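You operate a simulated robot arm through the tools that you are given. There is no shell and no other tool. Be economical: measure what you need, move in short steps, check, and stop when the job is done.

You run a simulated robot arm. Do the job below in one go: nothing can be reset, and whatever is moved stays where it is left.

Task
Scatter sesame seeds on the dough ball and sugar on the pale roll.
Fine: use the tiny scoop; scoop and tub lid go back; the dark roll stays bare.

The check looks at the end state, three seconds after you hand in, the way a careful person would. Anything else that was tipped, shoved, dropped, spilled or broken makes it a failure. Lids that push on must go on centred and level and be pressed home; caps that screw on are set level and turned clockwise until they are tight.

Robot
A 7-joint arm with a two-finger parallel gripper, fixed in place. Base frame: the origin is at the foot of the arm, x ahead of it, y to its left, z up; the work surface is at about z = 900. Readings come in mm, degrees, newtons and seconds.
With the tool pointing down near the work surface it reaches from about 240 to 680 mm from the base axis. Its first joint turns from -66.0 to 66.0 degrees. Payload 2.4 kg.
The TCP is the grasp point between the finger pads, 30 mm short of the fingertips. In the tool frame z runs along the fingers and y along their closing line. The gripper opens to 94 mm. The fingers are 28 mm wide and 10 mm thick; the gripper's body (50 by 96 mm) begins 55 mm behind the TCP.
Orientation is that of the tool frame in the base frame, as a unit quaternion [x, y, z, w]. With the fingers straight down and closing along the base's y, the tool's x points along the base's -x, its y along +y and its z along -z.

Tools
- The arm moves only by the tool apply_moves. Its arguments are lists of equal length, an entry for each row: "translation": the shift along the tool's x, y, z in units of 150 mm (1.0 is 150 mm), a list of three; "delta_rot": the turn, a rotation vector about the tool's x, y, z in units of 90 degrees (1.0 is 90 degrees), a list of three; "hand": the opening, from 0 (shut) to 1 (fully open). In form: {"translation": [[x, y, z], ...], "delta_rot": [[rx, ry, rz], ...], "hand": [hand, ...]}. A call has 1 to 8 rows; each row is the pose to reach, as a shift and turn from the pose commanded when the call began, along the tool's axes at that moment. A call with a number of a shift or a turn outside -1 to 1 is refused whole. Rows are played at 5 a second. More than 50 mm and 8.6 degrees between two rows, or a gripper value outside its range, and nothing of the call is played. A pose out of reach is approached as far as the arm can. The call stops where the force on the tool passes 40 N (or 10 N more than at its start, if that is more) or the arm is blocked; 0.2 s more then pass. Each finger travels about 153 mm/s and halts on what it meets, pressing with about 31 N; the grip force reading is that of the motor and also rises with nothing between the fingers. The clock runs only during rows and for 0.2 s after the last one: add rows that repeat a pose to give the fingers time. The reply holds the time, the measured pose of the TCP, the force on the tool along the base axes, the opening and the grip force, in the units named above and with some noise, with the torque about the TCP (base axes, N m) and any sound that the robot's microphone picked up.
- Cameras (640 x 400 px; columns grow to the right, rows downward): "scene" is fixed at [-0.5, 447.6, 1474.1]; the picture's right is [-0.96, -0.28, 0.00], its down [-0.12, 0.40, -0.91] and it looks along [0.26, -0.87, -0.41] (base axes); focal length 231 px, centre (320, 200). "wrist" rides on the gripper at [76, 14, -103] in the tool frame; the picture's right is [-0.18, 0.98, 0.00], its down [-0.75, -0.14, -0.64] and it looks along [-0.63, -0.12, 0.77] (tool axes); focal length 243 px, centre (320, 200).
- grab_frame(camera): a new picture of that camera. The clock stands still meanwhile.
- pixel_to_xyz(camera, pixels): there is no depth. For up to 12 entries [column, row, z] of the newest picture of that camera ("zoom" is the newest enlarged one), the place [x, y] in the base frame at which the ray of that pixel passes the height z, good to about 2 mm, but the place of the scene camera against the robot may be out by one fixed shift of up to 25 mm in any direction. The clock stands still meanwhile.
- zoom(camera, box): a new picture of the part [left, top, right, bottom] of that camera's present view, enlarged. The clock stands still meanwhile.
- finish_job(): hands the job in; it is judged then, once.

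Work in short steps. Measure before you move; look again where a grasp or a placing could have gone wrong, and mend it. You have 80 turns and 34 pictures in all, those below and enlarged ones among them. Open the gripper and draw the arm clear of the work before you hand the job in, unless the task says otherwise; then end with one line.

The tools are called after "Emit:" as a command line: name --argument value ..., lists and objects as JSON in quotes. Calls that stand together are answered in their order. apply_moves: Moves the arm, as the interface text tells. Its arguments: {"type":"object","properties":{"translation":{"type":"array","items":{"type":"array","items":{"type":"number"}}},"delta_rot":{"type":"array","items":{"type":"array","items":{"type":"number"}}},"hand":{"type":"array","items":{"type":"number"}}},"required":["translation","delta_rot","hand"]} The other tools are called the same way: grab_frame (camera) takes a picture; pixel_to_xyz (camera, pixels) gives the place at which the rays of pixels pass given heights; zoom (camera, box) takes an enlarged picture of a part of a camera's view; finish_job () hands the job in.

At the start:

```text
time_s: 0.0
position: [290.1, -240.8, 1327.4]
tcp_rot: [0.0, 1.0, 0.001, 0.0]
contact_force: [0.1, -0.1, -0.2]
ft_torque: [0.01, -0.01, 0.01]
gripper_width: 93.9
gripper_force: 0.2
```

scene: 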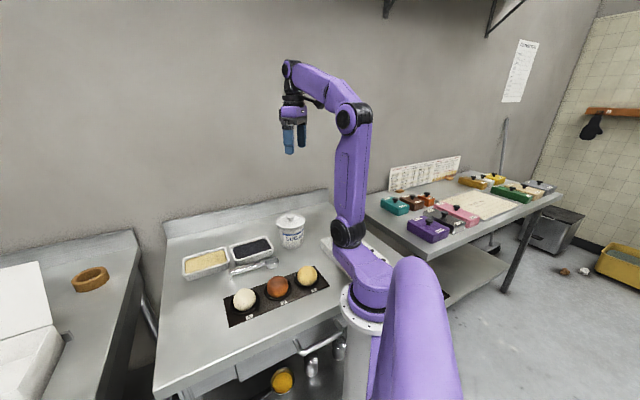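
wrist: 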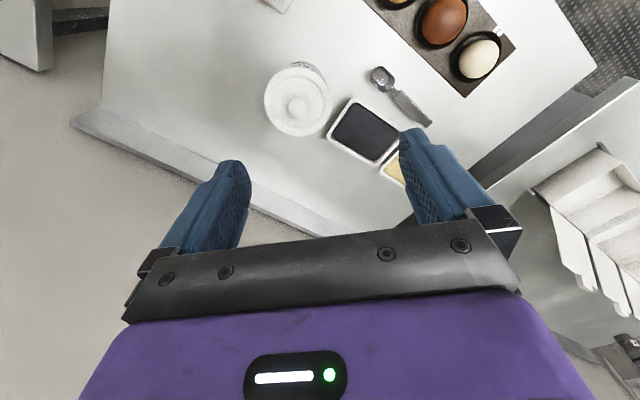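

The scene shows two trays (about 205,262 and 250,250), a lidded tub (290,230), scoop(s) near (255,265), and three round items at (245,298), (277,287), (307,275). I'll enlarge that area.

Emit:
zoom --camera "scene" --box '[170, 200, 350, 330]'

Emit:
zoom --camera "wrist" --box '[240, 0, 540, 190]'

```text
3.08 times, centred on (260, 265) of scene
```

zoom: 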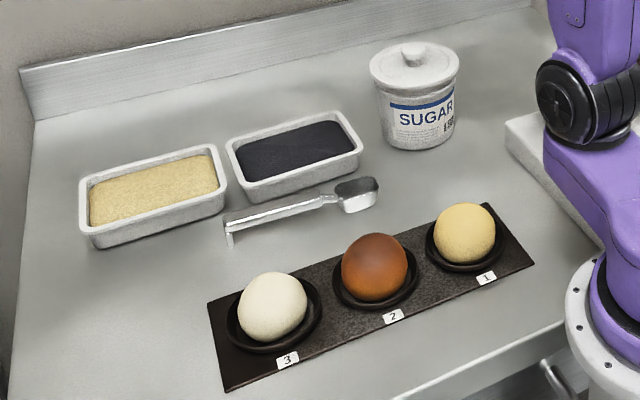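

```text
2.11 times, centred on (390, 95) of wrist
```

zoom: 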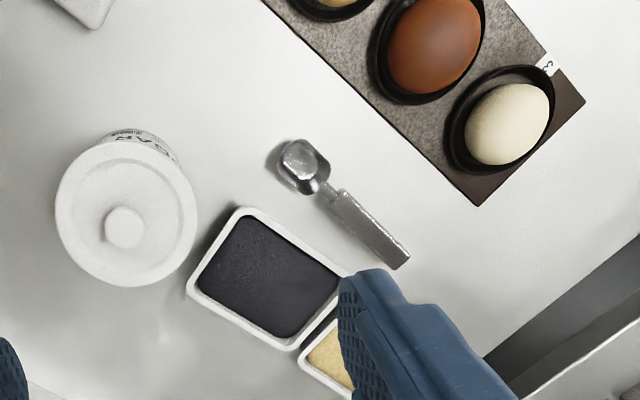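

The white ball (3) looks like the dough, the yellow one (1) the pale roll, 2 the dark roll. I measure the points in the wrist zoom at likely heights.

Emit:
pixel_to_xyz --camera "zoom" --pixels '[[300, 165, 910], [325, 187, 920], [400, 260, 920], [340, 195, 920], [242, 208, 930], [188, 288, 930], [293, 348, 930], [350, 275, 930], [125, 228, 990], [508, 123, 940], [435, 45, 940], [478, 204, 905]]'

Emit:
pixel_to_xyz --camera "scene" --pixels '[[290, 216, 990], [284, 244, 900], [245, 298, 940], [277, 287, 940], [307, 275, 940], [272, 262, 910], [234, 269, 900], [205, 262, 930], [250, 250, 930]]'

```text
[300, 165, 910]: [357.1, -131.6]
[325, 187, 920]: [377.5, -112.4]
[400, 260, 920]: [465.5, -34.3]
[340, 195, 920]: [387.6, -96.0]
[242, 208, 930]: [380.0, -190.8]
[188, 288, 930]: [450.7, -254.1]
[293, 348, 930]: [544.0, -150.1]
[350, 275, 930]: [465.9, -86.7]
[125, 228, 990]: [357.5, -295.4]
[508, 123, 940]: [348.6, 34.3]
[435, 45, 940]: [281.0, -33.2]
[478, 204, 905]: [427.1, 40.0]
```

```text
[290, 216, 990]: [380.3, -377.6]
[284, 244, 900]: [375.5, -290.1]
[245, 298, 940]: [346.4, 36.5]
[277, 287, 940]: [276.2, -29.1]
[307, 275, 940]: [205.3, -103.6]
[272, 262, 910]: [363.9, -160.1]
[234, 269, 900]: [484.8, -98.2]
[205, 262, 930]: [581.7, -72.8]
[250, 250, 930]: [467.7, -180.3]
```

Next I bring the wrist camera lower, over the scoop, to get a close view and a second ray for heights.

Emit:
apply_moves --translation '[[0, 0.2, 0.25], [0, 0.4, 0.5], [0, 0.6, 0.75], [0, 0.8, 1.0], [0, 1.0, 1.0]]' --delta_rot '[[0, 0, 0], [0, 0, 0], [0, 0, 0], [0, 0, 0], [0, 0, 0]]' --hand '[1, 1, 1, 1, 1]'

Emit:
grab_frame --camera "wrist"

```text
time_s: 1.2
position: [288.6, -92.4, 1175.5]
tcp_rot: [0.001, 1.0, 0.0, 0.0]
contact_force: [0.5, -0.1, -0.2]
ft_torque: [-0.01, 0.0, 0.0]
gripper_width: 93.7
gripper_force: 0.1
```

```text
29 pictures are left
```

wrist: 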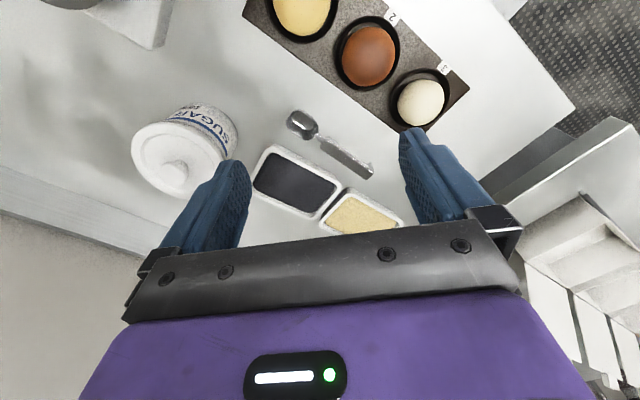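

The scoop is at (305,125)–(370,172). I enlarge this for precise points.

Emit:
zoom --camera "wrist" --box '[240, 90, 410, 240]'

Emit:
zoom --camera "wrist" --box '[120, 0, 480, 225]'

```text
2.67 times, centred on (325, 165) of wrist
```

zoom: 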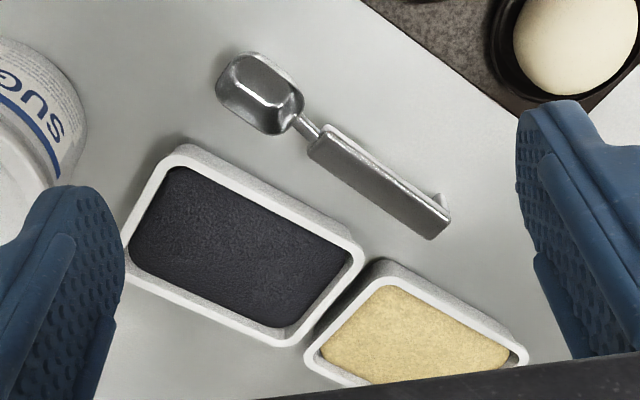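

```text
1.78 times, centred on (300, 112) of wrist
```

zoom: 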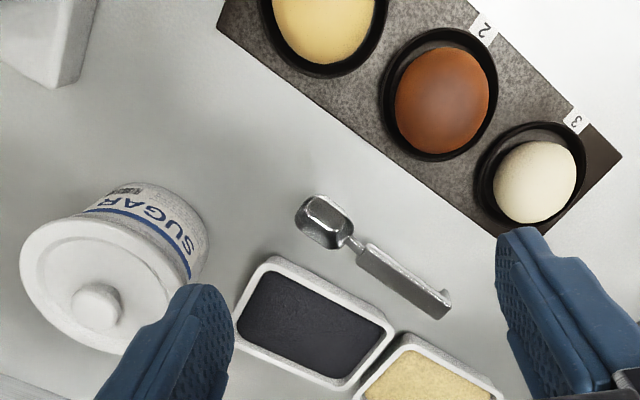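

I measure the same features from this view for triangulation.

Emit:
pixel_to_xyz --camera "zoom" --pixels '[[325, 222, 910], [325, 222, 920], [356, 247, 920], [362, 256, 920], [444, 308, 920], [442, 305, 900], [97, 305, 990], [97, 305, 1010], [97, 305, 970], [536, 182, 940], [441, 100, 940], [330, 15, 940]]'

Emit:
pixel_to_xyz --camera "wrist" --pixels '[[284, 148, 930], [254, 181, 930], [314, 219, 930], [341, 183, 930], [348, 190, 930], [321, 228, 930], [380, 222, 930], [348, 190, 920], [341, 183, 920], [304, 118, 920]]'

```text
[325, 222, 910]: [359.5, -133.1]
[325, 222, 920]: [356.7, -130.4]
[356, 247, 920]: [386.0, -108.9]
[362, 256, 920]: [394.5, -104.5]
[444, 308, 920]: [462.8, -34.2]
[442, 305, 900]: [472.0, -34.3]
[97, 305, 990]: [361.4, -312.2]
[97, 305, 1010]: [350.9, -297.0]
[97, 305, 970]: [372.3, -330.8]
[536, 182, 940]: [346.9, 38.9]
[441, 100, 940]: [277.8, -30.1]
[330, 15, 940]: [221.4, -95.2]
```

```text
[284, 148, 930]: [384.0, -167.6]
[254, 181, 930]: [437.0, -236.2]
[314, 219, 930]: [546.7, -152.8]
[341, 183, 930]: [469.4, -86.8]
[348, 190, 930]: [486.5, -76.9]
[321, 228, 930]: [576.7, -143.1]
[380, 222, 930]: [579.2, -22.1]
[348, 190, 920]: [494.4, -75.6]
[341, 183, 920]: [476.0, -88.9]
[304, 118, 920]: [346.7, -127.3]
```

I check the free places for the tub lid: backsplash line and table end.

Emit:
pixel_to_xyz --camera "scene" --pixels '[[167, 240, 900], [328, 203, 900], [156, 360, 900], [290, 216, 1015], [277, 221, 1000], [304, 221, 1000], [279, 245, 900], [299, 247, 900]]'

Emit:
pixel_to_xyz --camera "wrist" --pixels '[[60, 180, 900], [575, 105, 900], [470, 185, 900], [131, 150, 1000], [226, 160, 1000], [180, 122, 1000], [170, 20, 900], [165, 197, 1000]]'

```text
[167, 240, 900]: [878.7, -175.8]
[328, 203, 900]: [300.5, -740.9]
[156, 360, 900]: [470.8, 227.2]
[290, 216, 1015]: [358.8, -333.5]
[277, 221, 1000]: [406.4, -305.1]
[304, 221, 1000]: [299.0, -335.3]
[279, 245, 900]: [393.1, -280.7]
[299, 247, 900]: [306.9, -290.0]
```

```text
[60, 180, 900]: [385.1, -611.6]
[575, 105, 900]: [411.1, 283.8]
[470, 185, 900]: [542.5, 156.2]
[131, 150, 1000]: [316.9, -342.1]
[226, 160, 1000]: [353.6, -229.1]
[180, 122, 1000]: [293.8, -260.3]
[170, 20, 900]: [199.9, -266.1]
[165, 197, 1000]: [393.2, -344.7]
```

Free area behind the trays is ample (backsplash far off); lid will go near (495,-325). I move above the knob, estimated at (349,-292,1015).

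Emit:
apply_moves --translation '[[-0.1, -0.25, 0.1], [-0.2, -0.5, 0.2], [-0.3, -0.75, 0.3], [-0.4, -1.0, 0.4]]' --delta_rot '[[0, 0, 0], [0, 0, 0], [0, 0, 0], [0, 0, 0]]' --hand '[0.8, 0.7, 0.7, 0.7]'

Emit:
apply_moves --translation '[[0, -0.165, 0.1], [0, -0.33, 0.16], [0, -0.33, 0.16]]' --delta_rot '[[0, 0, 0], [0, 0, 0], [0, 0, 0]]' --hand '[0.7, 0.7, 0.7]'

Emit:
zoom --camera "wrist" --box '[160, 60, 480, 260]'

Emit:
pixel_to_xyz --camera "scene" --pixels '[[290, 216, 1015]]'

```text
time_s: 2.2
position: [348.7, -241.4, 1116.4]
tcp_rot: [0.0, 1.0, 0.0, 0.0]
contact_force: [-0.3, 0.6, 0.1]
ft_torque: [0.0, 0.01, 0.04]
gripper_width: 65.8
gripper_force: 0.1
```

```text
time_s: 3.0
position: [348.0, -290.1, 1092.7]
tcp_rot: [0.0, 1.0, 0.0, 0.0]
contact_force: [-0.1, -0.2, 0.2]
ft_torque: [-0.02, 0.03, 0.0]
gripper_width: 65.8
gripper_force: 0.0
```

```text
2.00 times, centred on (320, 160) of wrist
```

zoom: 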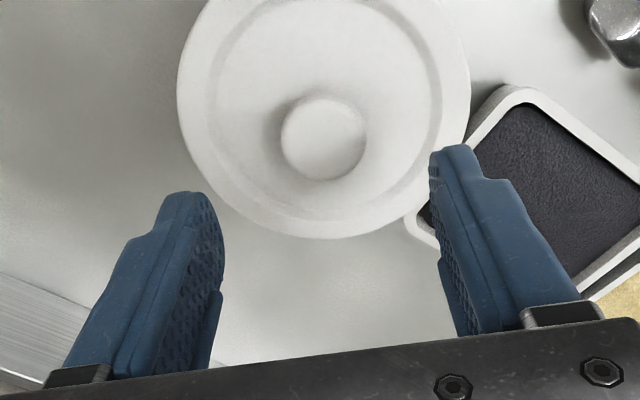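

```text
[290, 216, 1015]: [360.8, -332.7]
```

The knob is at (323,137) in this zoom. I get its place at candidate heights.

Emit:
pixel_to_xyz --camera "zoom" --pixels '[[322, 130, 1015], [322, 130, 1025], [322, 130, 1005], [177, 95, 1000], [470, 95, 1000], [320, 238, 1000], [282, 137, 1015], [367, 137, 1015]]'

```text
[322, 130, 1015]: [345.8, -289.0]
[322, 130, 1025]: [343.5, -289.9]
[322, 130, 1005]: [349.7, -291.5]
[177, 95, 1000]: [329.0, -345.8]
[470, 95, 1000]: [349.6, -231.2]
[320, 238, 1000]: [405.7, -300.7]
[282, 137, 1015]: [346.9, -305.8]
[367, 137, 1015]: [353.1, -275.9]
```

Knob centre is (347,-290), aligned with the TCP. I go down to TCP z≈1043 and close.

Emit:
apply_moves --translation '[[0, 0, 0.15], [0, 0, 0.25], [0, 0, 0.33], [0, 0, 0.33], [0, 0, 0.33], [0, 0, 0.33]]' --delta_rot '[[0, 0, 0], [0, 0, 0], [0, 0, 0], [0, 0, 0], [0, 0, 0], [0, 0, 0]]' --hand '[0.7, 0.7, 0.7, 0.7, 0.25, 0.25]'

Emit:
zoom --camera "wrist" --box '[160, 60, 480, 260]'

```text
time_s: 4.4
position: [350.2, -290.7, 1042.4]
tcp_rot: [0.0, 1.0, 0.0, 0.0]
contact_force: [0.1, -0.1, 0.5]
ft_torque: [0.0, 0.03, 0.01]
gripper_width: 29.5
gripper_force: 30.8
```

```text
2.00 times, centred on (320, 160) of wrist
```

zoom: 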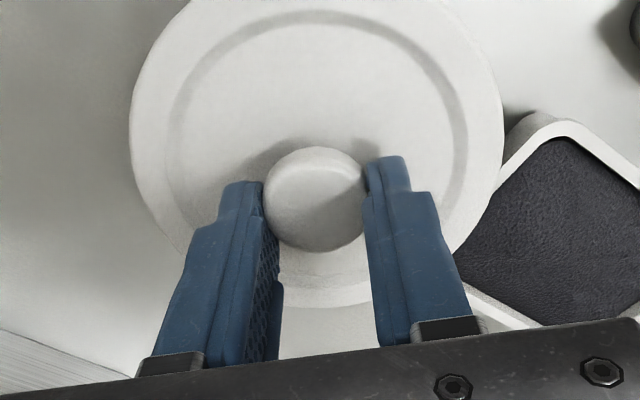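

The knob is held (width 29.5, 31 N). I lift slowly straight up and watch the force.

Emit:
apply_moves --translation '[[0, 0, -0.03], [0, 0, -0.07], [0, 0, -0.13], [0, 0, -0.2], [0, 0, -0.3]]' --delta_rot '[[0, 0, 0], [0, 0, 0], [0, 0, 0], [0, 0, 0], [0, 0, 0]]' --hand '[0.15, 0.15, 0.15, 0.15, 0.15]'

Emit:
zoom --camera "scene" --box '[170, 150, 350, 280]'

```text
time_s: 5.6
position: [350.5, -289.3, 1088.0]
tcp_rot: [0.0, 1.0, 0.0, 0.0]
contact_force: [-0.3, 0.0, 0.0]
ft_torque: [0.0, 0.01, 0.03]
gripper_width: 29.6
gripper_force: 31.1
```

```text
3.08 times, centred on (260, 215) of scene
```

zoom: 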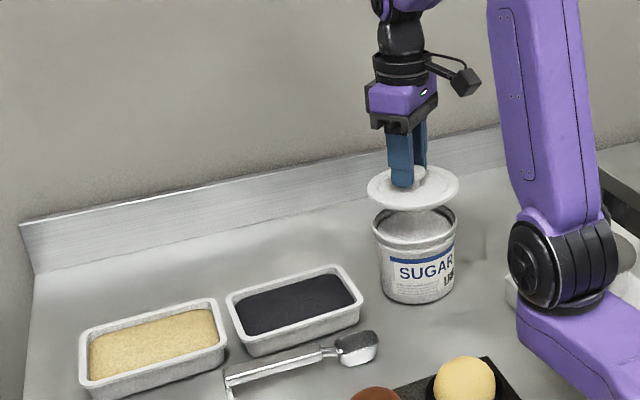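

The lid is off. I carry it over to (495,-325), well clear behind the dark tray, and lower to about z 965.

Emit:
apply_moves --translation '[[-0.25, -0.06, -0.05], [-0.5, -0.12, -0.05], [-0.75, -0.18, -0.05], [-0.967, -0.24, 0], [-0.967, -0.24, 0.3], [-0.967, -0.24, 0.6], [-0.967, -0.24, 0.8]]' --delta_rot '[[0, 0, 0], [0, 0, 0], [0, 0, 0], [0, 0, 0], [0, 0, 0], [0, 0, 0], [0, 0, 0]]' --hand '[0.15, 0.15, 0.15, 0.15, 0.15, 0.15, 0.15]'

Emit:
zoom --camera "scene" --box '[170, 150, 350, 280]'

```text
time_s: 7.2
position: [494.2, -325.5, 967.0]
tcp_rot: [0.0, 1.0, 0.0, 0.001]
contact_force: [0.6, -0.7, 0.1]
ft_torque: [-0.03, -0.01, -0.03]
gripper_width: 29.3
gripper_force: 31.2
```

```text
3.08 times, centred on (260, 215) of scene
```

zoom: 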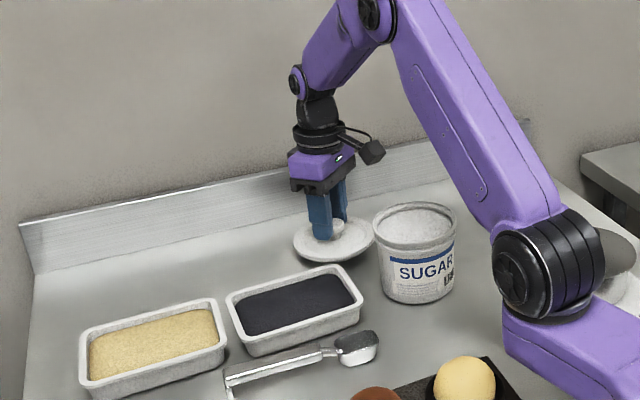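

Sugar is near the rim. I lower the lid in small steps watching for contact.

Emit:
apply_moves --translation '[[0, 0, 0.02], [0, 0, 0.04], [0, 0, 0.06], [0, 0, 0.07], [0, 0, 0.08]]' --delta_rot '[[0, 0, 0], [0, 0, 0], [0, 0, 0], [0, 0, 0], [0, 0, 0]]' --hand '[0.15, 0.15, 0.15, 0.15, 0.15]'

```text
time_s: 8.4
position: [494.6, -326.7, 957.7]
tcp_rot: [0.0, 1.0, 0.001, -0.001]
contact_force: [-0.5, 0.2, -0.1]
ft_torque: [0.02, -0.02, 0.01]
gripper_width: 29.4
gripper_force: 30.6
```

No contact yet; continue down.

Emit:
apply_moves --translation '[[0, 0, 0.012], [0, 0, 0.024], [0, 0, 0.036], [0, 0, 0.048]]' --delta_rot '[[0, 0, 0], [0, 0, 0], [0, 0, 0], [0, 0, 0]]' --hand '[0.15, 0.15, 0.15, 0.15]'

```text
time_s: 9.4
position: [494.1, -326.2, 951.8]
tcp_rot: [0.0, 1.0, -0.001, 0.001]
contact_force: [-3.8, 3.0, 16.0]
ft_torque: [0.11, 0.32, -0.02]
gripper_width: 29.5
gripper_force: 31.3
```

Contact (16 N). I open the fingers and rise.

Emit:
apply_moves --translation '[[0, 0, -0.01], [0, 0, -0.01], [0, 0, -0.01], [0, 0, -0.2], [0, 0, -0.5], [0, 0, -0.8], [0, 0, -1.0]]' --delta_rot '[[0, 0, 0], [0, 0, 0], [0, 0, 0], [0, 0, 0], [0, 0, 0], [0, 0, 0], [0, 0, 0]]' --hand '[0.3, 0.6, 0.6, 0.6, 0.6, 0.5, 0.48]'

Emit:
grab_frame --camera "wrist"

```text
time_s: 11.0
position: [496.8, -328.3, 1101.7]
tcp_rot: [0.0, 1.0, 0.0, 0.0]
contact_force: [-0.3, -0.6, -0.5]
ft_torque: [0.01, 0.06, -0.02]
gripper_width: 45.2
gripper_force: 0.1
```

```text
22 pictures are left
```

wrist: 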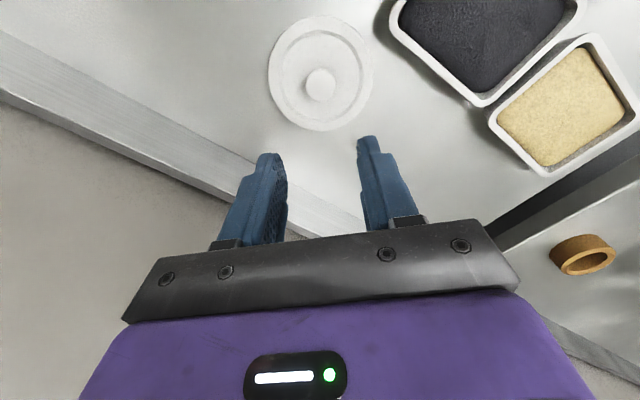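

Lid rests flat. This view shows the whole sesame tray; I measure it and the lid knob.

Emit:
pixel_to_xyz --camera "wrist" --pixels '[[592, 38, 930], [637, 108, 930], [545, 173, 930], [490, 117, 930], [563, 105, 925], [320, 85, 920], [390, 22, 930], [480, 103, 930], [582, 10, 930], [450, 30, 925]]'

```text
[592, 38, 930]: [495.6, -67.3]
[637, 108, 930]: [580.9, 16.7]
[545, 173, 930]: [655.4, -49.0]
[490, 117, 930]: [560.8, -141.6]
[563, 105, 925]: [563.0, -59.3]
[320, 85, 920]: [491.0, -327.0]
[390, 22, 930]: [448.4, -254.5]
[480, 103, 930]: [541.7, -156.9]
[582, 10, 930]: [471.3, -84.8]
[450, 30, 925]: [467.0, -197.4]
```

Sesame tray centre ≈(573,-60). Now I go over the scoop handle (about (423,-72)) and yaw so the tool x points to the bowl.

Emit:
apply_moves --translation '[[0.12, 0.25, 0], [0.24, 0.5, 0], [0.36, 0.75, 0], [0.49, 1.0, 0]]' --delta_rot '[[0, 0, 0], [0, 0, 0], [0, 0, 0], [0, 0, 0]]' --hand '[0.48, 0.48, 0.48, 0.48]'

Emit:
apply_moves --translation '[[0, 0.12, 0], [0, 0.24, 0], [0, 0.36, 0], [0, 0.48, 0], [0, 0.6, 0], [0, 0.7, 0], [0, 0.7, 0]]' --delta_rot '[[0, 0, -0.08], [0, 0, -0.16], [0, 0, -0.24], [0, 0, -0.32], [0, 0, -0.4], [0, 0, -0.489], [0, 0, -0.489]]' --hand '[0.48, 0.48, 0.48, 0.48, 0.48, 0.48, 0.48]'

Emit:
grab_frame --camera "wrist"

```text
time_s: 12.0
position: [422.0, -177.0, 1099.0]
tcp_rot: [-0.001, 1.0, 0.001, 0.0]
contact_force: [0.8, -0.2, -0.1]
ft_torque: [0.02, 0.0, 0.02]
gripper_width: 45.1
gripper_force: 0.0
```

```text
time_s: 13.6
position: [421.7, -72.5, 1099.0]
tcp_rot: [-0.375, 0.927, 0.0, 0.0]
contact_force: [-0.1, 0.4, 0.8]
ft_torque: [-0.01, 0.0, -0.03]
gripper_width: 44.9
gripper_force: 0.0
```

```text
21 pictures are left
```

wrist: 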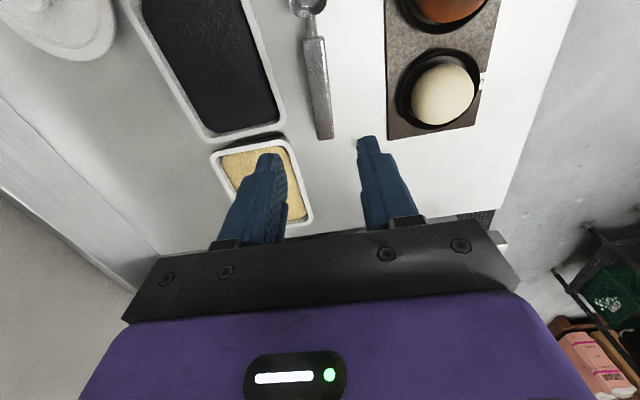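

The handle runs from (314,40) to (324,135). I measure points on it.

Emit:
pixel_to_xyz --camera "wrist" --pixels '[[314, 45, 920], [324, 133, 920], [304, 90, 920], [333, 90, 920], [308, 4, 915], [319, 90, 920], [319, 90, 925]]'

```text
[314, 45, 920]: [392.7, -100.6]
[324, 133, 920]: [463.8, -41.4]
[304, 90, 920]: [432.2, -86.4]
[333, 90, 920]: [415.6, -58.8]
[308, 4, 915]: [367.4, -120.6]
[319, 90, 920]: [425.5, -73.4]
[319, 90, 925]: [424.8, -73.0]
```

Handle axis is centred in the fingers. I descend to z≈952 while tilting back 25° (fingers towards the bowl).

Emit:
apply_moves --translation '[[-0.02, -0.01, 0.25], [-0.04, -0.01, 0.5], [-0.055, -0.01, 0.75], [-0.055, -0.01, 0.98], [-0.055, -0.01, 0.98]]' --delta_rot '[[0, 0.09, 0], [0, 0.18, 0], [0, 0.278, 0], [0, 0.278, 0], [0, 0.278, 0]]' --hand '[0.48, 0.48, 0.48, 0.48, 0.48]'

Emit:
grab_frame --camera "wrist"

```text
refused: row 3 steps farther than a row can; nothing moved
```

```text
20 pictures are left
```

wrist: 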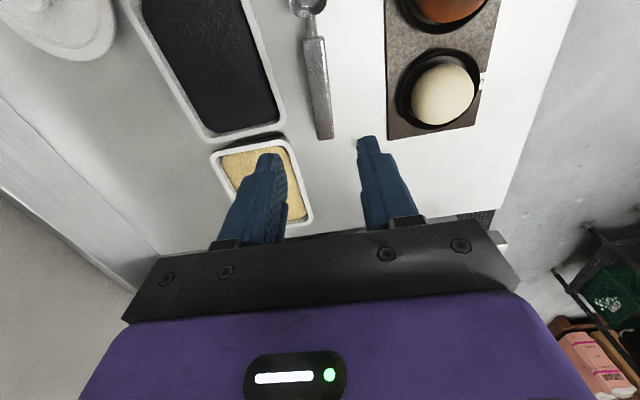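

Row 3 turned 8.8°, over the limit; I redo it with smaller turns.

Emit:
apply_moves --translation '[[-0.02, -0.01, 0.25], [-0.04, -0.01, 0.5], [-0.055, -0.01, 0.75], [-0.055, -0.01, 0.98], [-0.055, -0.01, 0.98]]' --delta_rot '[[0, 0.07, 0], [0, 0.14, 0], [0, 0.21, 0], [0, 0.278, 0], [0, 0.278, 0]]' --hand '[0.48, 0.48, 0.48, 0.48, 0.48]'

```text
time_s: 14.8
position: [429.6, -68.7, 953.0]
tcp_rot: [-0.365, 0.905, -0.082, -0.201]
contact_force: [-0.3, -0.8, 0.3]
ft_torque: [-0.04, 0.03, 0.01]
gripper_width: 45.2
gripper_force: 0.1
```

Tilt is right (fingers lean towards the bowl). One look before the last 16 mm.

Emit:
grab_frame --camera "wrist"

```text
19 pictures are left
```

wrist: 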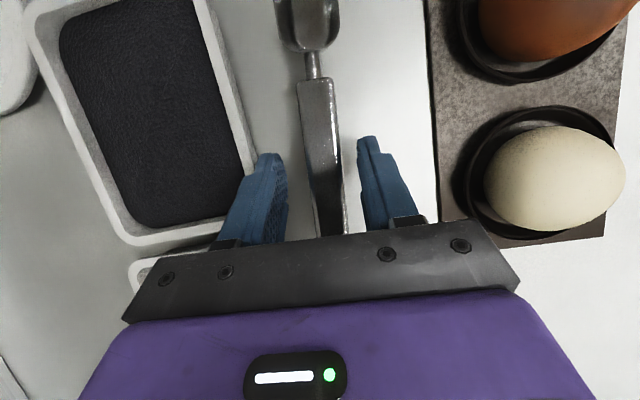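

Handle sits centred between the fingers. Lower ~17 mm along base z, then close.

Emit:
apply_moves --translation '[[-0.015, 0, 0.033], [-0.03, 0, 0.065], [-0.047, 0, 0.101], [-0.047, 0, 0.101], [-0.047, 0, 0.101], [-0.047, 0, 0.101]]' --delta_rot '[[0, 0, 0], [0, 0, 0], [0, 0, 0], [0, 0, 0], [0, 0, 0], [0, 0, 0]]' --hand '[0.48, 0.48, 0.48, 0.3, 0.1, 0.1]'

Emit:
grab_frame --camera "wrist"

```text
time_s: 16.2
position: [428.9, -67.0, 935.9]
tcp_rot: [-0.366, 0.905, -0.081, -0.201]
contact_force: [1.0, 0.9, -0.1]
ft_torque: [0.05, -0.02, 0.03]
gripper_width: 25.4
gripper_force: 31.2
```

```text
18 pictures are left
```

wrist: 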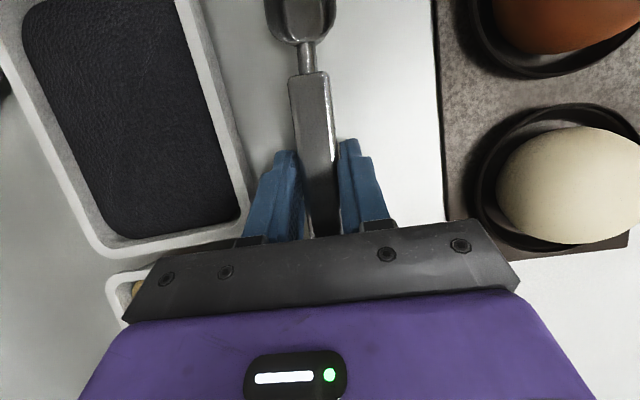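

The handle is held (25.4 mm, 31 N). Lift 60 mm and check.

Emit:
apply_moves --translation '[[0.03, 0, -0.06], [0.085, 0, -0.18], [0.17, 0, -0.363], [0.282, 0, -0.604]]' --delta_rot '[[0, 0, 0], [0, 0, 0], [0, 0, 0], [0, 0, 0]]' --hand '[0.1, 0.1, 0.1, 0.1]'

Emit:
zoom --camera "scene" --box '[170, 150, 350, 330]'

```text
time_s: 17.2
position: [426.5, -65.9, 1036.7]
tcp_rot: [-0.365, 0.905, -0.082, -0.202]
contact_force: [-0.2, -0.2, -0.4]
ft_torque: [-0.02, -0.01, 0.0]
gripper_width: 25.2
gripper_force: 31.2
```

```text
2.22 times, centred on (260, 240) of scene
```

zoom: 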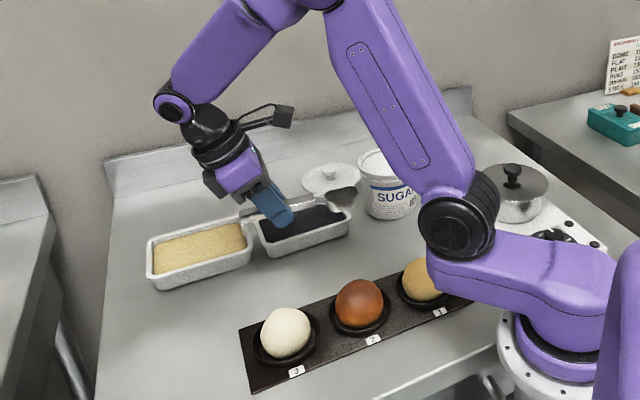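

Scoop held. Next I carry it over to the sesame tray, turning so the bowl points along −y.

Emit:
apply_moves --translation '[[-0.14, -0.037, -0.07], [-0.28, -0.074, -0.14], [-0.42, -0.111, -0.21], [-0.56, -0.148, -0.28], [-0.7, -0.185, -0.35], [-0.84, -0.222, -0.42], [-0.97, -0.26, -0.49], [-0.97, -0.26, -0.49]]' --delta_rot '[[0.031, 0, -0.066], [0.062, 0, -0.132], [0.093, 0, -0.198], [0.124, 0, -0.264], [0.155, 0, -0.33], [0.186, 0, -0.396], [0.216, 0, -0.463], [0.216, 0, -0.463]]' --hand '[0.1, 0.1, 0.1, 0.1, 0.1, 0.1, 0.1, 0.1]'

Emit:
grab_frame --camera "wrist"

```text
time_s: 19.0
position: [571.8, 16.9, 1040.5]
tcp_rot: [0.69, -0.69, 0.153, 0.154]
contact_force: [1.4, -0.8, 0.2]
ft_torque: [0.02, 0.03, -0.01]
gripper_width: 25.2
gripper_force: 31.1
```

```text
16 pictures are left
```

wrist: 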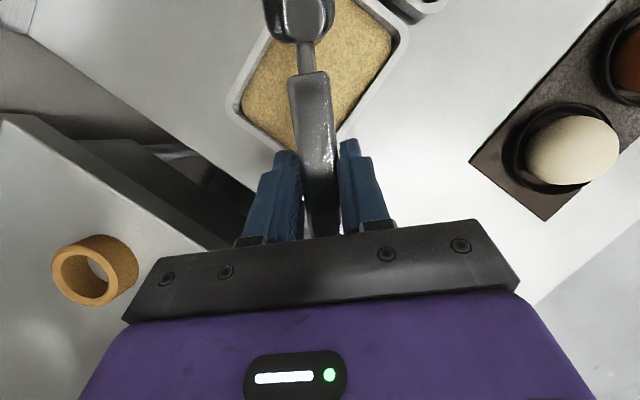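

Bowl is above the sesame tray. I pitch it down 35° and lower a bit, to just above the seeds, then look from the scene camera.

Emit:
apply_moves --translation '[[-0.015, 0, 0.015], [-0.03, -0.01, 0.03], [-0.045, -0.02, 0.045], [-0.06, -0.027, 0.06], [-0.073, -0.027, 0.077], [-0.073, -0.027, 0.077]]' --delta_rot '[[0, -0.078, 0], [0, -0.156, 0], [0, -0.234, 0], [0, -0.312, 0], [0, -0.389, 0], [0, -0.389, 0]]' --hand '[0.1, 0.1, 0.1, 0.1, 0.1, 0.1]'

Emit:
zoom --camera "scene" --box '[160, 200, 290, 290]'

```text
time_s: 20.4
position: [577.6, 21.3, 1025.2]
tcp_rot: [0.705, -0.704, -0.062, -0.062]
contact_force: [-0.1, -0.7, -0.7]
ft_torque: [0.02, 0.02, -0.03]
gripper_width: 25.3
gripper_force: 30.8
```

```text
4.44 times, centred on (225, 245) of scene
```

zoom: 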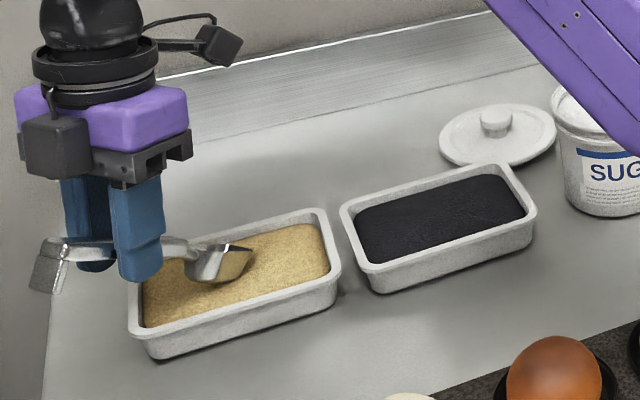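

Bowl hangs just above the seeds, open side up. Lower 20 mm in steps and read the force.

Emit:
apply_moves --translation '[[0.008, 0, 0.044], [0.016, 0, 0.088], [0.023, 0, 0.131], [0.023, 0, 0.131]]' --delta_rot '[[0, 0, 0], [0, 0, 0], [0, 0, 0], [0, 0, 0]]' --hand '[0.1, 0.1, 0.1, 0.1]'

Emit:
zoom --camera "scene" --box '[160, 200, 290, 290]'

```text
time_s: 21.4
position: [575.9, 23.6, 1005.2]
tcp_rot: [0.705, -0.704, -0.062, -0.062]
contact_force: [0.3, -0.1, -0.5]
ft_torque: [0.02, 0.02, -0.02]
gripper_width: 25.2
gripper_force: 31.1
```

```text
4.44 times, centred on (225, 245) of scene
```

zoom: 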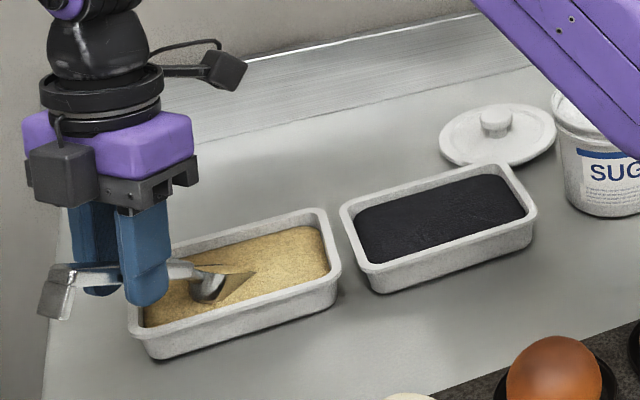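

The bowl tip is entering the seeds. I scoop: dip a bit more, push forward 20 mm while levelling, keeping the handle above the rim, then lift.

Emit:
apply_moves --translation '[[0.007, 0.015, 0.039], [0.024, 0.033, 0.1], [0.032, 0.033, 0.16], [0.036, 0.033, 0.202], [0.026, 0.033, 0.191], [-0.004, 0.033, 0.147], [-0.037, 0.033, 0.084], [-0.063, 0.033, -0.013]]' --delta_rot '[[0, 0, 0], [0, 0.067, 0], [0, 0.133, 0], [0, 0.189, 0], [0, 0.233, 0], [0, 0.289, 0], [0, 0.356, 0], [0, 0.389, 0]]' --hand '[0.1, 0.1, 0.1, 0.1, 0.1, 0.1, 0.1, 0.1]'

Emit:
grab_frame --camera "wrist"

```text
time_s: 23.2
position: [573.6, 32.9, 1010.4]
tcp_rot: [-0.69, 0.69, -0.154, -0.154]
contact_force: [-0.2, -0.8, -0.6]
ft_torque: [-0.01, 0.02, 0.01]
gripper_width: 25.2
gripper_force: 30.5
```

```text
13 pictures are left
```

wrist: 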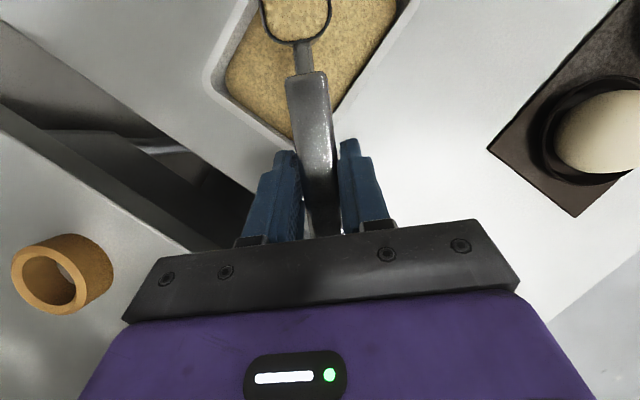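

The bowl is full of seeds. I carry it gently, level and a little higher, towards the dough ball (348,37), keeping clear of the dark roll.

Emit:
apply_moves --translation '[[-0.016, 0.05, -0.1], [-0.032, 0.19, -0.16], [-0.048, 0.33, -0.2], [-0.064, 0.47, -0.23], [-0.08, 0.61, -0.25], [-0.096, 0.75, -0.265], [-0.11, 0.89, -0.275], [-0.127, 1.0, -0.28]]' --delta_rot '[[0, 0, 0], [0, 0, 0], [0, 0, 0], [0, 0, 0], [0, 0, 0], [0, 0, 0], [0, 0, 0], [0, 0, 0]]' --hand '[0.1, 0.1, 0.1, 0.1, 0.1, 0.1, 0.1, 0.1]'

Emit:
apply_moves --translation '[[-0.045, 0.1, -0.02], [-0.09, 0.2, -0.04], [-0.135, 0.3, -0.06], [-0.18, 0.4, -0.08], [-0.217, 0.484, -0.1], [-0.217, 0.484, -0.1]]' --delta_rot '[[0, 0, 0], [0, 0, 0], [0, 0, 0], [0, 0, 0], [0, 0, 0], [0, 0, 0]]' --hand '[0.1, 0.1, 0.1, 0.1, 0.1, 0.1]'

Emit:
zoom --camera "scene" --box '[190, 220, 330, 330]'

```text
time_s: 25.0
position: [421.8, 67.8, 1041.0]
tcp_rot: [-0.69, 0.691, -0.153, -0.153]
contact_force: [1.1, 0.7, -1.0]
ft_torque: [-0.01, 0.02, -0.01]
gripper_width: 25.3
gripper_force: 30.4
```

```text
time_s: 26.4
position: [348.2, 104.2, 1038.4]
tcp_rot: [0.69, -0.69, 0.154, 0.153]
contact_force: [1.0, -1.0, -0.3]
ft_torque: [0.06, 0.02, -0.01]
gripper_width: 25.2
gripper_force: 31.4
```

```text
3.64 times, centred on (260, 275) of scene
```

zoom: 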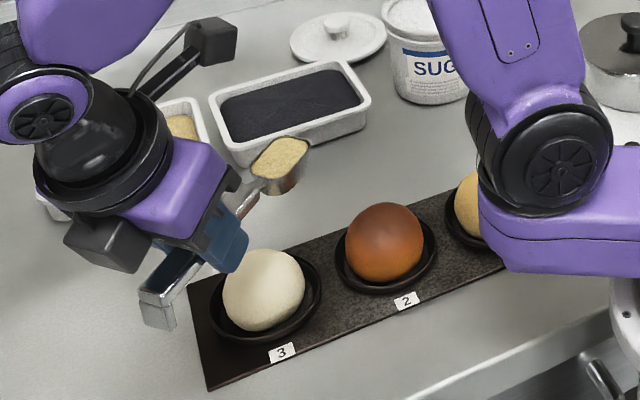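

Seeds level in the bowl. I bring the lip above the dough ball's top while pitching to 25°, before pouring slowly.

Emit:
apply_moves --translation '[[-0.05, -0.005, -0.05], [-0.1, -0.01, -0.1], [-0.163, -0.02, -0.172], [-0.163, -0.02, -0.172], [-0.163, -0.02, -0.172], [-0.163, -0.02, -0.172], [-0.163, -0.02, -0.172]]' --delta_rot '[[0, 0, 0], [0, 0, 0], [0, -0.05, 0], [0, -0.11, 0], [0, -0.17, 0], [0, -0.23, 0], [0, -0.278, 0]]' --hand '[0.1, 0.1, 0.1, 0.1, 0.1, 0.1, 0.1]'

Emit:
zoom --camera "scene" --box '[190, 220, 330, 330]'

```text
time_s: 28.0
position: [351.9, 136.0, 1052.1]
tcp_rot: [-0.706, 0.708, 0.0, 0.001]
contact_force: [0.3, 0.3, -0.3]
ft_torque: [0.05, 0.0, -0.02]
gripper_width: 25.3
gripper_force: 31.4
```

```text
3.64 times, centred on (260, 275) of scene
```

zoom: 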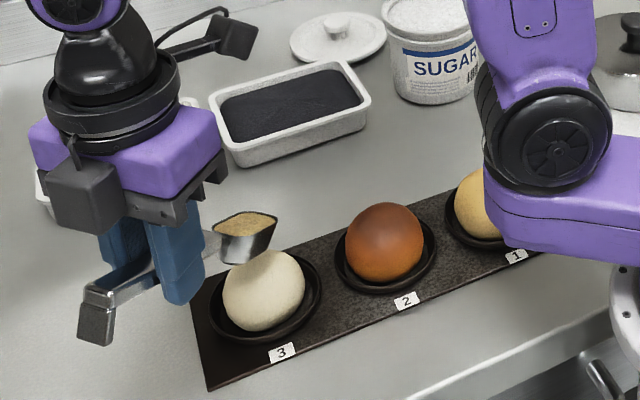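

Lip is over the ball. I pitch slowly to 40° keeping the lip in place, then look.

Emit:
apply_moves --translation '[[0.032, 0, -0.05], [0.064, 0, -0.085], [0.096, 0, -0.115], [0.128, 0, -0.14], [0.128, 0, -0.14]]' --delta_rot '[[0, -0.042, 0], [0, -0.084, 0], [0, -0.126, 0], [0, -0.167, 0], [0, -0.167, 0]]' --hand '[0.1, 0.1, 0.1, 0.1, 0.1]'

Emit:
zoom --camera "scene" --box '[190, 220, 330, 330]'

```text
time_s: 29.2
position: [350.4, 116.3, 1073.0]
tcp_rot: [-0.701, 0.701, 0.092, 0.093]
contact_force: [0.0, -0.1, -1.3]
ft_torque: [0.03, -0.01, -0.03]
gripper_width: 25.3
gripper_force: 30.3
```

```text
3.64 times, centred on (260, 275) of scene
```

zoom: 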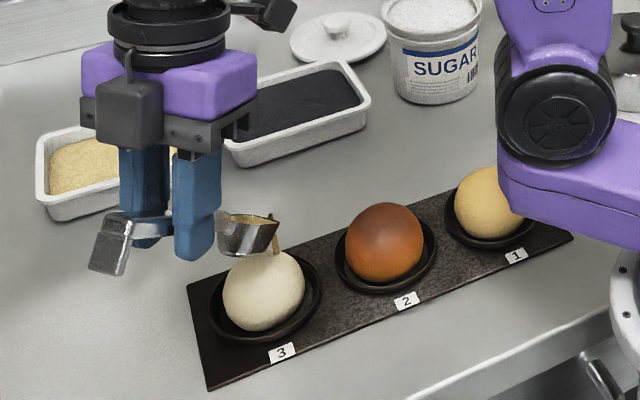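

Seeds stream onto the ball top. I pitch a little more with a small shift back to centre, then look.

Emit:
apply_moves --translation '[[0.01, -0.02, -0.045], [0.054, -0.02, -0.095], [0.04, -0.02, -0.095], [0.04, 0.01, -0.095]]' --delta_rot '[[0, -0.055, 0], [0, -0.111, 0], [0, -0.111, 0], [0, -0.111, 0]]' --hand '[0.1, 0.1, 0.1, 0.1]'

Emit:
zoom --camera "scene" --box '[210, 240, 310, 320]'

```text
time_s: 30.2
position: [350.2, 106.7, 1085.9]
tcp_rot: [0.691, -0.69, -0.154, -0.154]
contact_force: [-0.3, -0.7, -0.6]
ft_torque: [0.0, -0.05, 0.04]
gripper_width: 25.3
gripper_force: 30.7
```

```text
5.00 times, centred on (260, 280) of scene
```

zoom: 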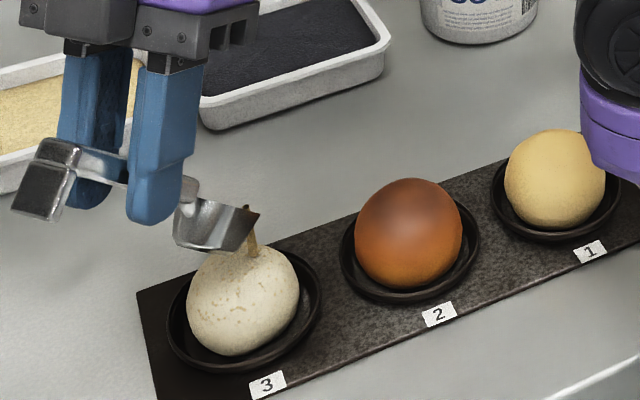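

Seeds are sprinkled on the ball, still flowing. I pitch on to 60° with small sideways shifts to spread, then look.

Emit:
apply_moves --translation '[[0.03, -0.03, -0.05], [0.07, -0.05, -0.1], [0.07, 0.0, -0.1], [0.07, 0.03, -0.1], [0.087, 0, -0.104]]' --delta_rot '[[0, -0.05, 0], [0, -0.111, 0], [0, -0.111, 0], [0, -0.111, 0], [0, -0.15, 0]]' --hand '[0.1, 0.1, 0.1, 0.1, 0.1]'

Emit:
zoom --camera "scene" --box '[210, 240, 310, 320]'

```text
time_s: 31.4
position: [350.0, 87.9, 1092.8]
tcp_rot: [-0.667, 0.668, 0.233, 0.233]
contact_force: [0.2, 0.4, -0.7]
ft_torque: [0.0, 0.04, -0.01]
gripper_width: 25.6
gripper_force: 31.3
```

```text
5.00 times, centred on (260, 280) of scene
```

zoom: 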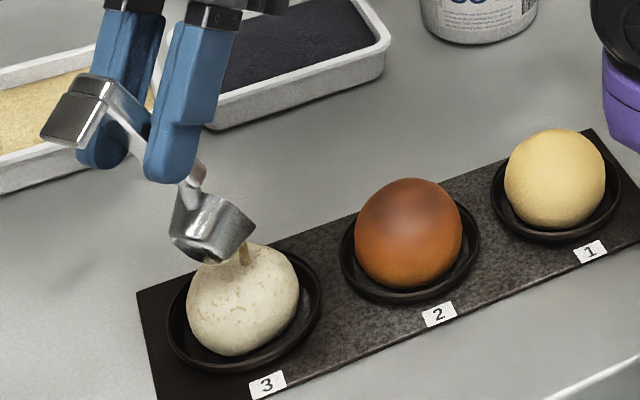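

Still flowing and landing cleanly. I tip on to ~85° to empty the bowl fully and hold.

Emit:
apply_moves --translation '[[0.06, 0.02, -0.065], [0.12, -0.03, -0.13], [0.18, -0.03, -0.18], [0.206, 0, -0.202], [0.206, 0.03, -0.202], [0.206, 0, -0.202], [0.206, 0, -0.202]]' --delta_rot '[[0, -0.07, 0], [0, -0.14, 0], [0, -0.2, 0], [0, -0.239, 0], [0, -0.239, 0], [0, -0.239, 0], [0, -0.239, 0]]' --hand '[0.1, 0.1, 0.1, 0.1, 0.1, 0.1, 0.1]'

Emit:
zoom --camera "scene" --box '[210, 240, 310, 320]'

```text
time_s: 33.0
position: [351.6, 45.7, 1098.9]
tcp_rot: [0.613, -0.612, -0.353, -0.353]
contact_force: [0.9, -0.4, -0.6]
ft_torque: [0.01, -0.01, -0.01]
gripper_width: 25.5
gripper_force: 31.7
```

```text
5.00 times, centred on (260, 280) of scene
```

zoom: 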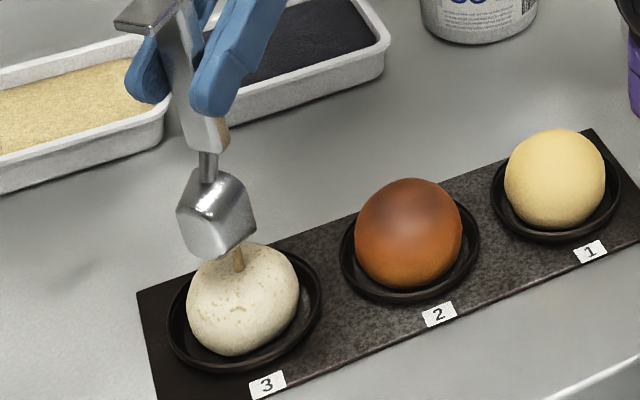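

A thin stream is still running; I hold here another 1.6 s with tiny spreading motions.

Emit:
apply_moves --translation '[[0, 0.03, 0], [0, 0.04, 0], [0, 0, 0], [0, -0.04, 0], [0, 0, 0], [0, 0.02, 0], [0, -0.02, 0], [0, 0, 0]]' --delta_rot '[[0, 0, 0], [0, 0, 0], [0, 0, 0], [0, 0, 0], [0, 0, 0], [0, 0, 0], [0, 0, 0], [0, 0, 0]]' --hand '[0.1, 0.1, 0.1, 0.1, 0.1, 0.1, 0.1, 0.1]'

Emit:
zoom --camera "scene" --box '[210, 240, 310, 320]'

```text
time_s: 34.8
position: [350.3, 46.3, 1098.7]
tcp_rot: [-0.612, 0.613, 0.353, 0.354]
contact_force: [-0.1, 0.0, -0.3]
ft_torque: [-0.01, 0.02, 0.06]
gripper_width: 25.3
gripper_force: 31.0
```

```text
5.00 times, centred on (260, 280) of scene
```

zoom: 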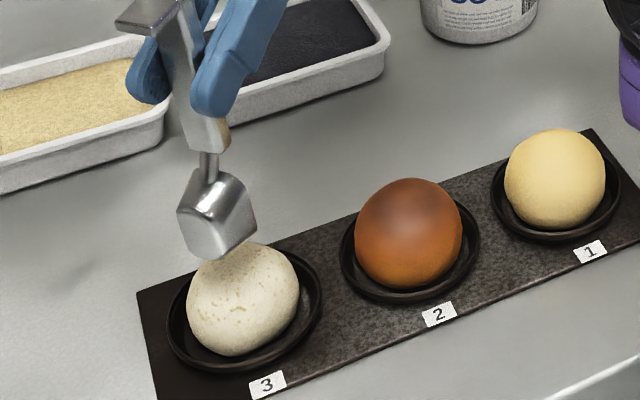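

The stream has stopped; the dough ball is done and its surroundings are clean. I untilt to 45° and move over towards the sugar tub, high up.

Emit:
apply_moves --translation '[[-0.08, 0, -0.08], [0.0, 0, -0.25], [0.08, 0, -0.4], [0.16, -0.01, -0.55], [0.24, -0.02, -0.7], [0.318, -0.02, -0.817], [0.318, -0.02, -0.817]]' --delta_rot '[[0, 0.074, 0], [0, 0.148, 0], [0, 0.222, 0], [0, 0.296, 0], [0, 0.37, 0], [0, 0.444, 0], [0, 0.444, 0]]' --hand '[0.1, 0.1, 0.1, 0.1, 0.1, 0.1, 0.1]'

Emit:
apply_moves --translation '[[0.23, 0, -0.08], [0.46, 0, -0.16], [0.69, 0, -0.2], [0.921, 0, -0.2], [0.921, 0, -0.2]]' --delta_rot '[[0, 0, 0], [0, 0, 0], [0, 0, 0], [0, 0, 0], [0, 0, 0]]' --hand '[0.1, 0.1, 0.1, 0.1, 0.1]'

Emit:
zoom --camera "scene" --box '[230, 180, 350, 270]'

```text
time_s: 36.4
position: [353.4, -83.7, 1117.8]
tcp_rot: [0.696, -0.696, -0.123, -0.123]
contact_force: [-0.1, 0.2, -0.9]
ft_torque: [0.0, 0.04, -0.02]
gripper_width: 25.4
gripper_force: 31.1
```

```text
time_s: 37.6
position: [353.2, -224.4, 1098.3]
tcp_rot: [-0.696, 0.697, 0.123, 0.123]
contact_force: [-0.5, 0.0, -0.6]
ft_torque: [0.0, 0.01, -0.01]
gripper_width: 25.2
gripper_force: 30.4
```

```text
4.44 times, centred on (290, 225) of scene
```

zoom: 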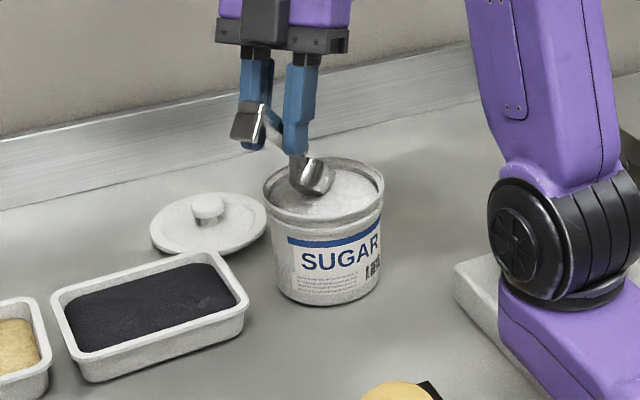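

The bowl is above the sugar, inside the rim. I make the scoop stroke: down ~43 mm, forward 22 mm while levelling, lifting before the handle would meet the rim.

Emit:
apply_moves --translation '[[0.046, 0, 0.125], [0.099, 0, 0.234], [0.135, 0, 0.285], [0.151, 0, 0.325], [0.136, 0, 0.324], [0.088, 0, 0.256], [0.01, 0, 0.177], [-0.061, 0, 0.169]]' --delta_rot '[[0, 0, 0], [0, 0, 0], [0, 0.044, 0], [0, 0.111, 0], [0, 0.167, 0], [0, 0.2, 0], [0, 0.278, 0], [0, 0.367, 0]]' --hand '[0.1, 0.1, 0.1, 0.1, 0.1, 0.1, 0.1, 0.1]'

Emit:
zoom --camera "scene" --box '[230, 180, 350, 270]'

```text
time_s: 39.4
position: [352.9, -208.0, 1077.0]
tcp_rot: [-0.702, 0.703, -0.081, -0.082]
contact_force: [0.6, 0.0, -0.5]
ft_torque: [0.03, -0.02, -0.01]
gripper_width: 25.5
gripper_force: 31.2
```

```text
4.44 times, centred on (290, 225) of scene
```

zoom: 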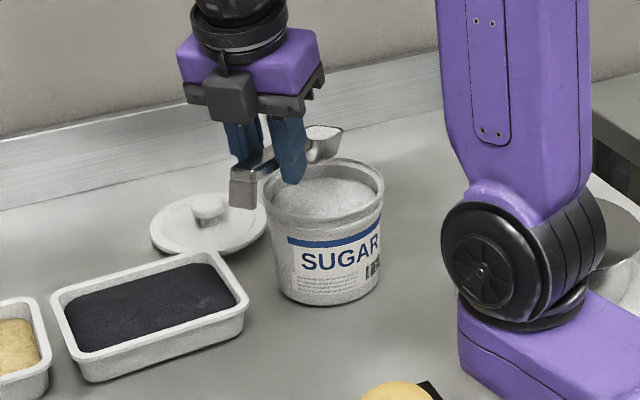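

Sugar is in the bowl. I level it and rise, then carry it to the pale roll (≈(210,-99)) staying clear of the dark one.

Emit:
apply_moves --translation '[[-0.006, 0, -0.022], [-0.012, 0, -0.045], [-0.017, 0, -0.067], [-0.017, 0, -0.067]]' --delta_rot '[[0, 0.037, 0], [0, 0.074, 0], [0, 0.111, 0], [0, 0.111, 0]]' --hand '[0.1, 0.1, 0.1, 0.1]'

Emit:
apply_moves --translation '[[-0.1, 0.05, -0.047], [-0.2, 0.1, -0.095], [-0.3, 0.15, -0.14], [-0.4, 0.2, -0.19], [-0.5, 0.25, -0.235], [-0.61, 0.3, -0.285]]' --delta_rot '[[0, 0, 0], [0, 0, 0], [0, 0, 0], [0, 0, 0], [0, 0, 0], [0, 0, 0]]' --hand '[0.1, 0.1, 0.1, 0.1, 0.1, 0.1]'

Emit:
apply_moves --translation '[[-0.11, 0.05, -0.023], [-0.22, 0.1, -0.046], [-0.33, 0.15, -0.07], [-0.44, 0.2, -0.093], [-0.56, 0.25, -0.116], [-0.678, 0.3, -0.14], [-0.678, 0.3, -0.14]]' --delta_rot '[[-0.022, 0, 0.047], [-0.044, 0, 0.094], [-0.066, 0, 0.141], [-0.088, 0, 0.188], [-0.11, 0, 0.235], [-0.1315, 0, 0.282], [-0.1315, 0, 0.282]]' --hand '[0.1, 0.1, 0.1, 0.1, 0.1, 0.1, 0.1]'

```text
time_s: 40.4
position: [354.9, -202.7, 1088.7]
tcp_rot: [-0.693, 0.693, -0.141, -0.141]
contact_force: [-0.3, 1.1, -1.1]
ft_torque: [0.02, -0.03, -0.02]
gripper_width: 25.5
gripper_force: 31.3
```

```text
time_s: 41.8
position: [309.4, -101.1, 1091.8]
tcp_rot: [0.693, -0.693, 0.141, 0.14]
contact_force: [0.1, -0.2, -0.7]
ft_torque: [0.02, -0.05, -0.01]
gripper_width: 25.4
gripper_force: 30.9
```

```text
time_s: 43.4
position: [263.3, 1.5, 1070.0]
tcp_rot: [-0.505, 0.839, -0.097, -0.177]
contact_force: [0.5, 0.1, -0.1]
ft_torque: [0.04, 0.01, 0.02]
gripper_width: 25.5
gripper_force: 31.4
```

All readings on plan. I now pitch to 25° with the lip over the pale roll's top, and look.

Emit:
apply_moves --translation '[[0.0, -0.005, 0.02], [0.0, -0.01, 0.04], [0.01, -0.015, 0.08], [0.02, -0.02, 0.12], [0.036, -0.02, 0.153], [0.036, -0.02, 0.153]]' --delta_rot '[[0, -0.05, 0], [0, -0.1, 0], [0, -0.15, 0], [0, -0.2, 0], [0, -0.256, 0], [0, -0.256, 0]]' --hand '[0.1, 0.1, 0.1, 0.1, 0.1, 0.1]'

Emit:
zoom --camera "scene" --box '[245, 225, 345, 305]'

```text
time_s: 44.8
position: [259.2, -13.7, 1051.7]
tcp_rot: [-0.515, 0.857, 0.007, -0.005]
contact_force: [0.2, -0.2, -0.4]
ft_torque: [0.0, -0.03, -0.01]
gripper_width: 25.4
gripper_force: 31.4
```

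```text
5.00 times, centred on (295, 265) of scene
```

zoom: 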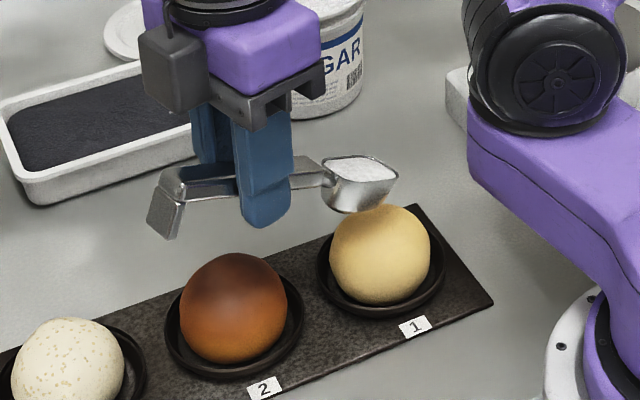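

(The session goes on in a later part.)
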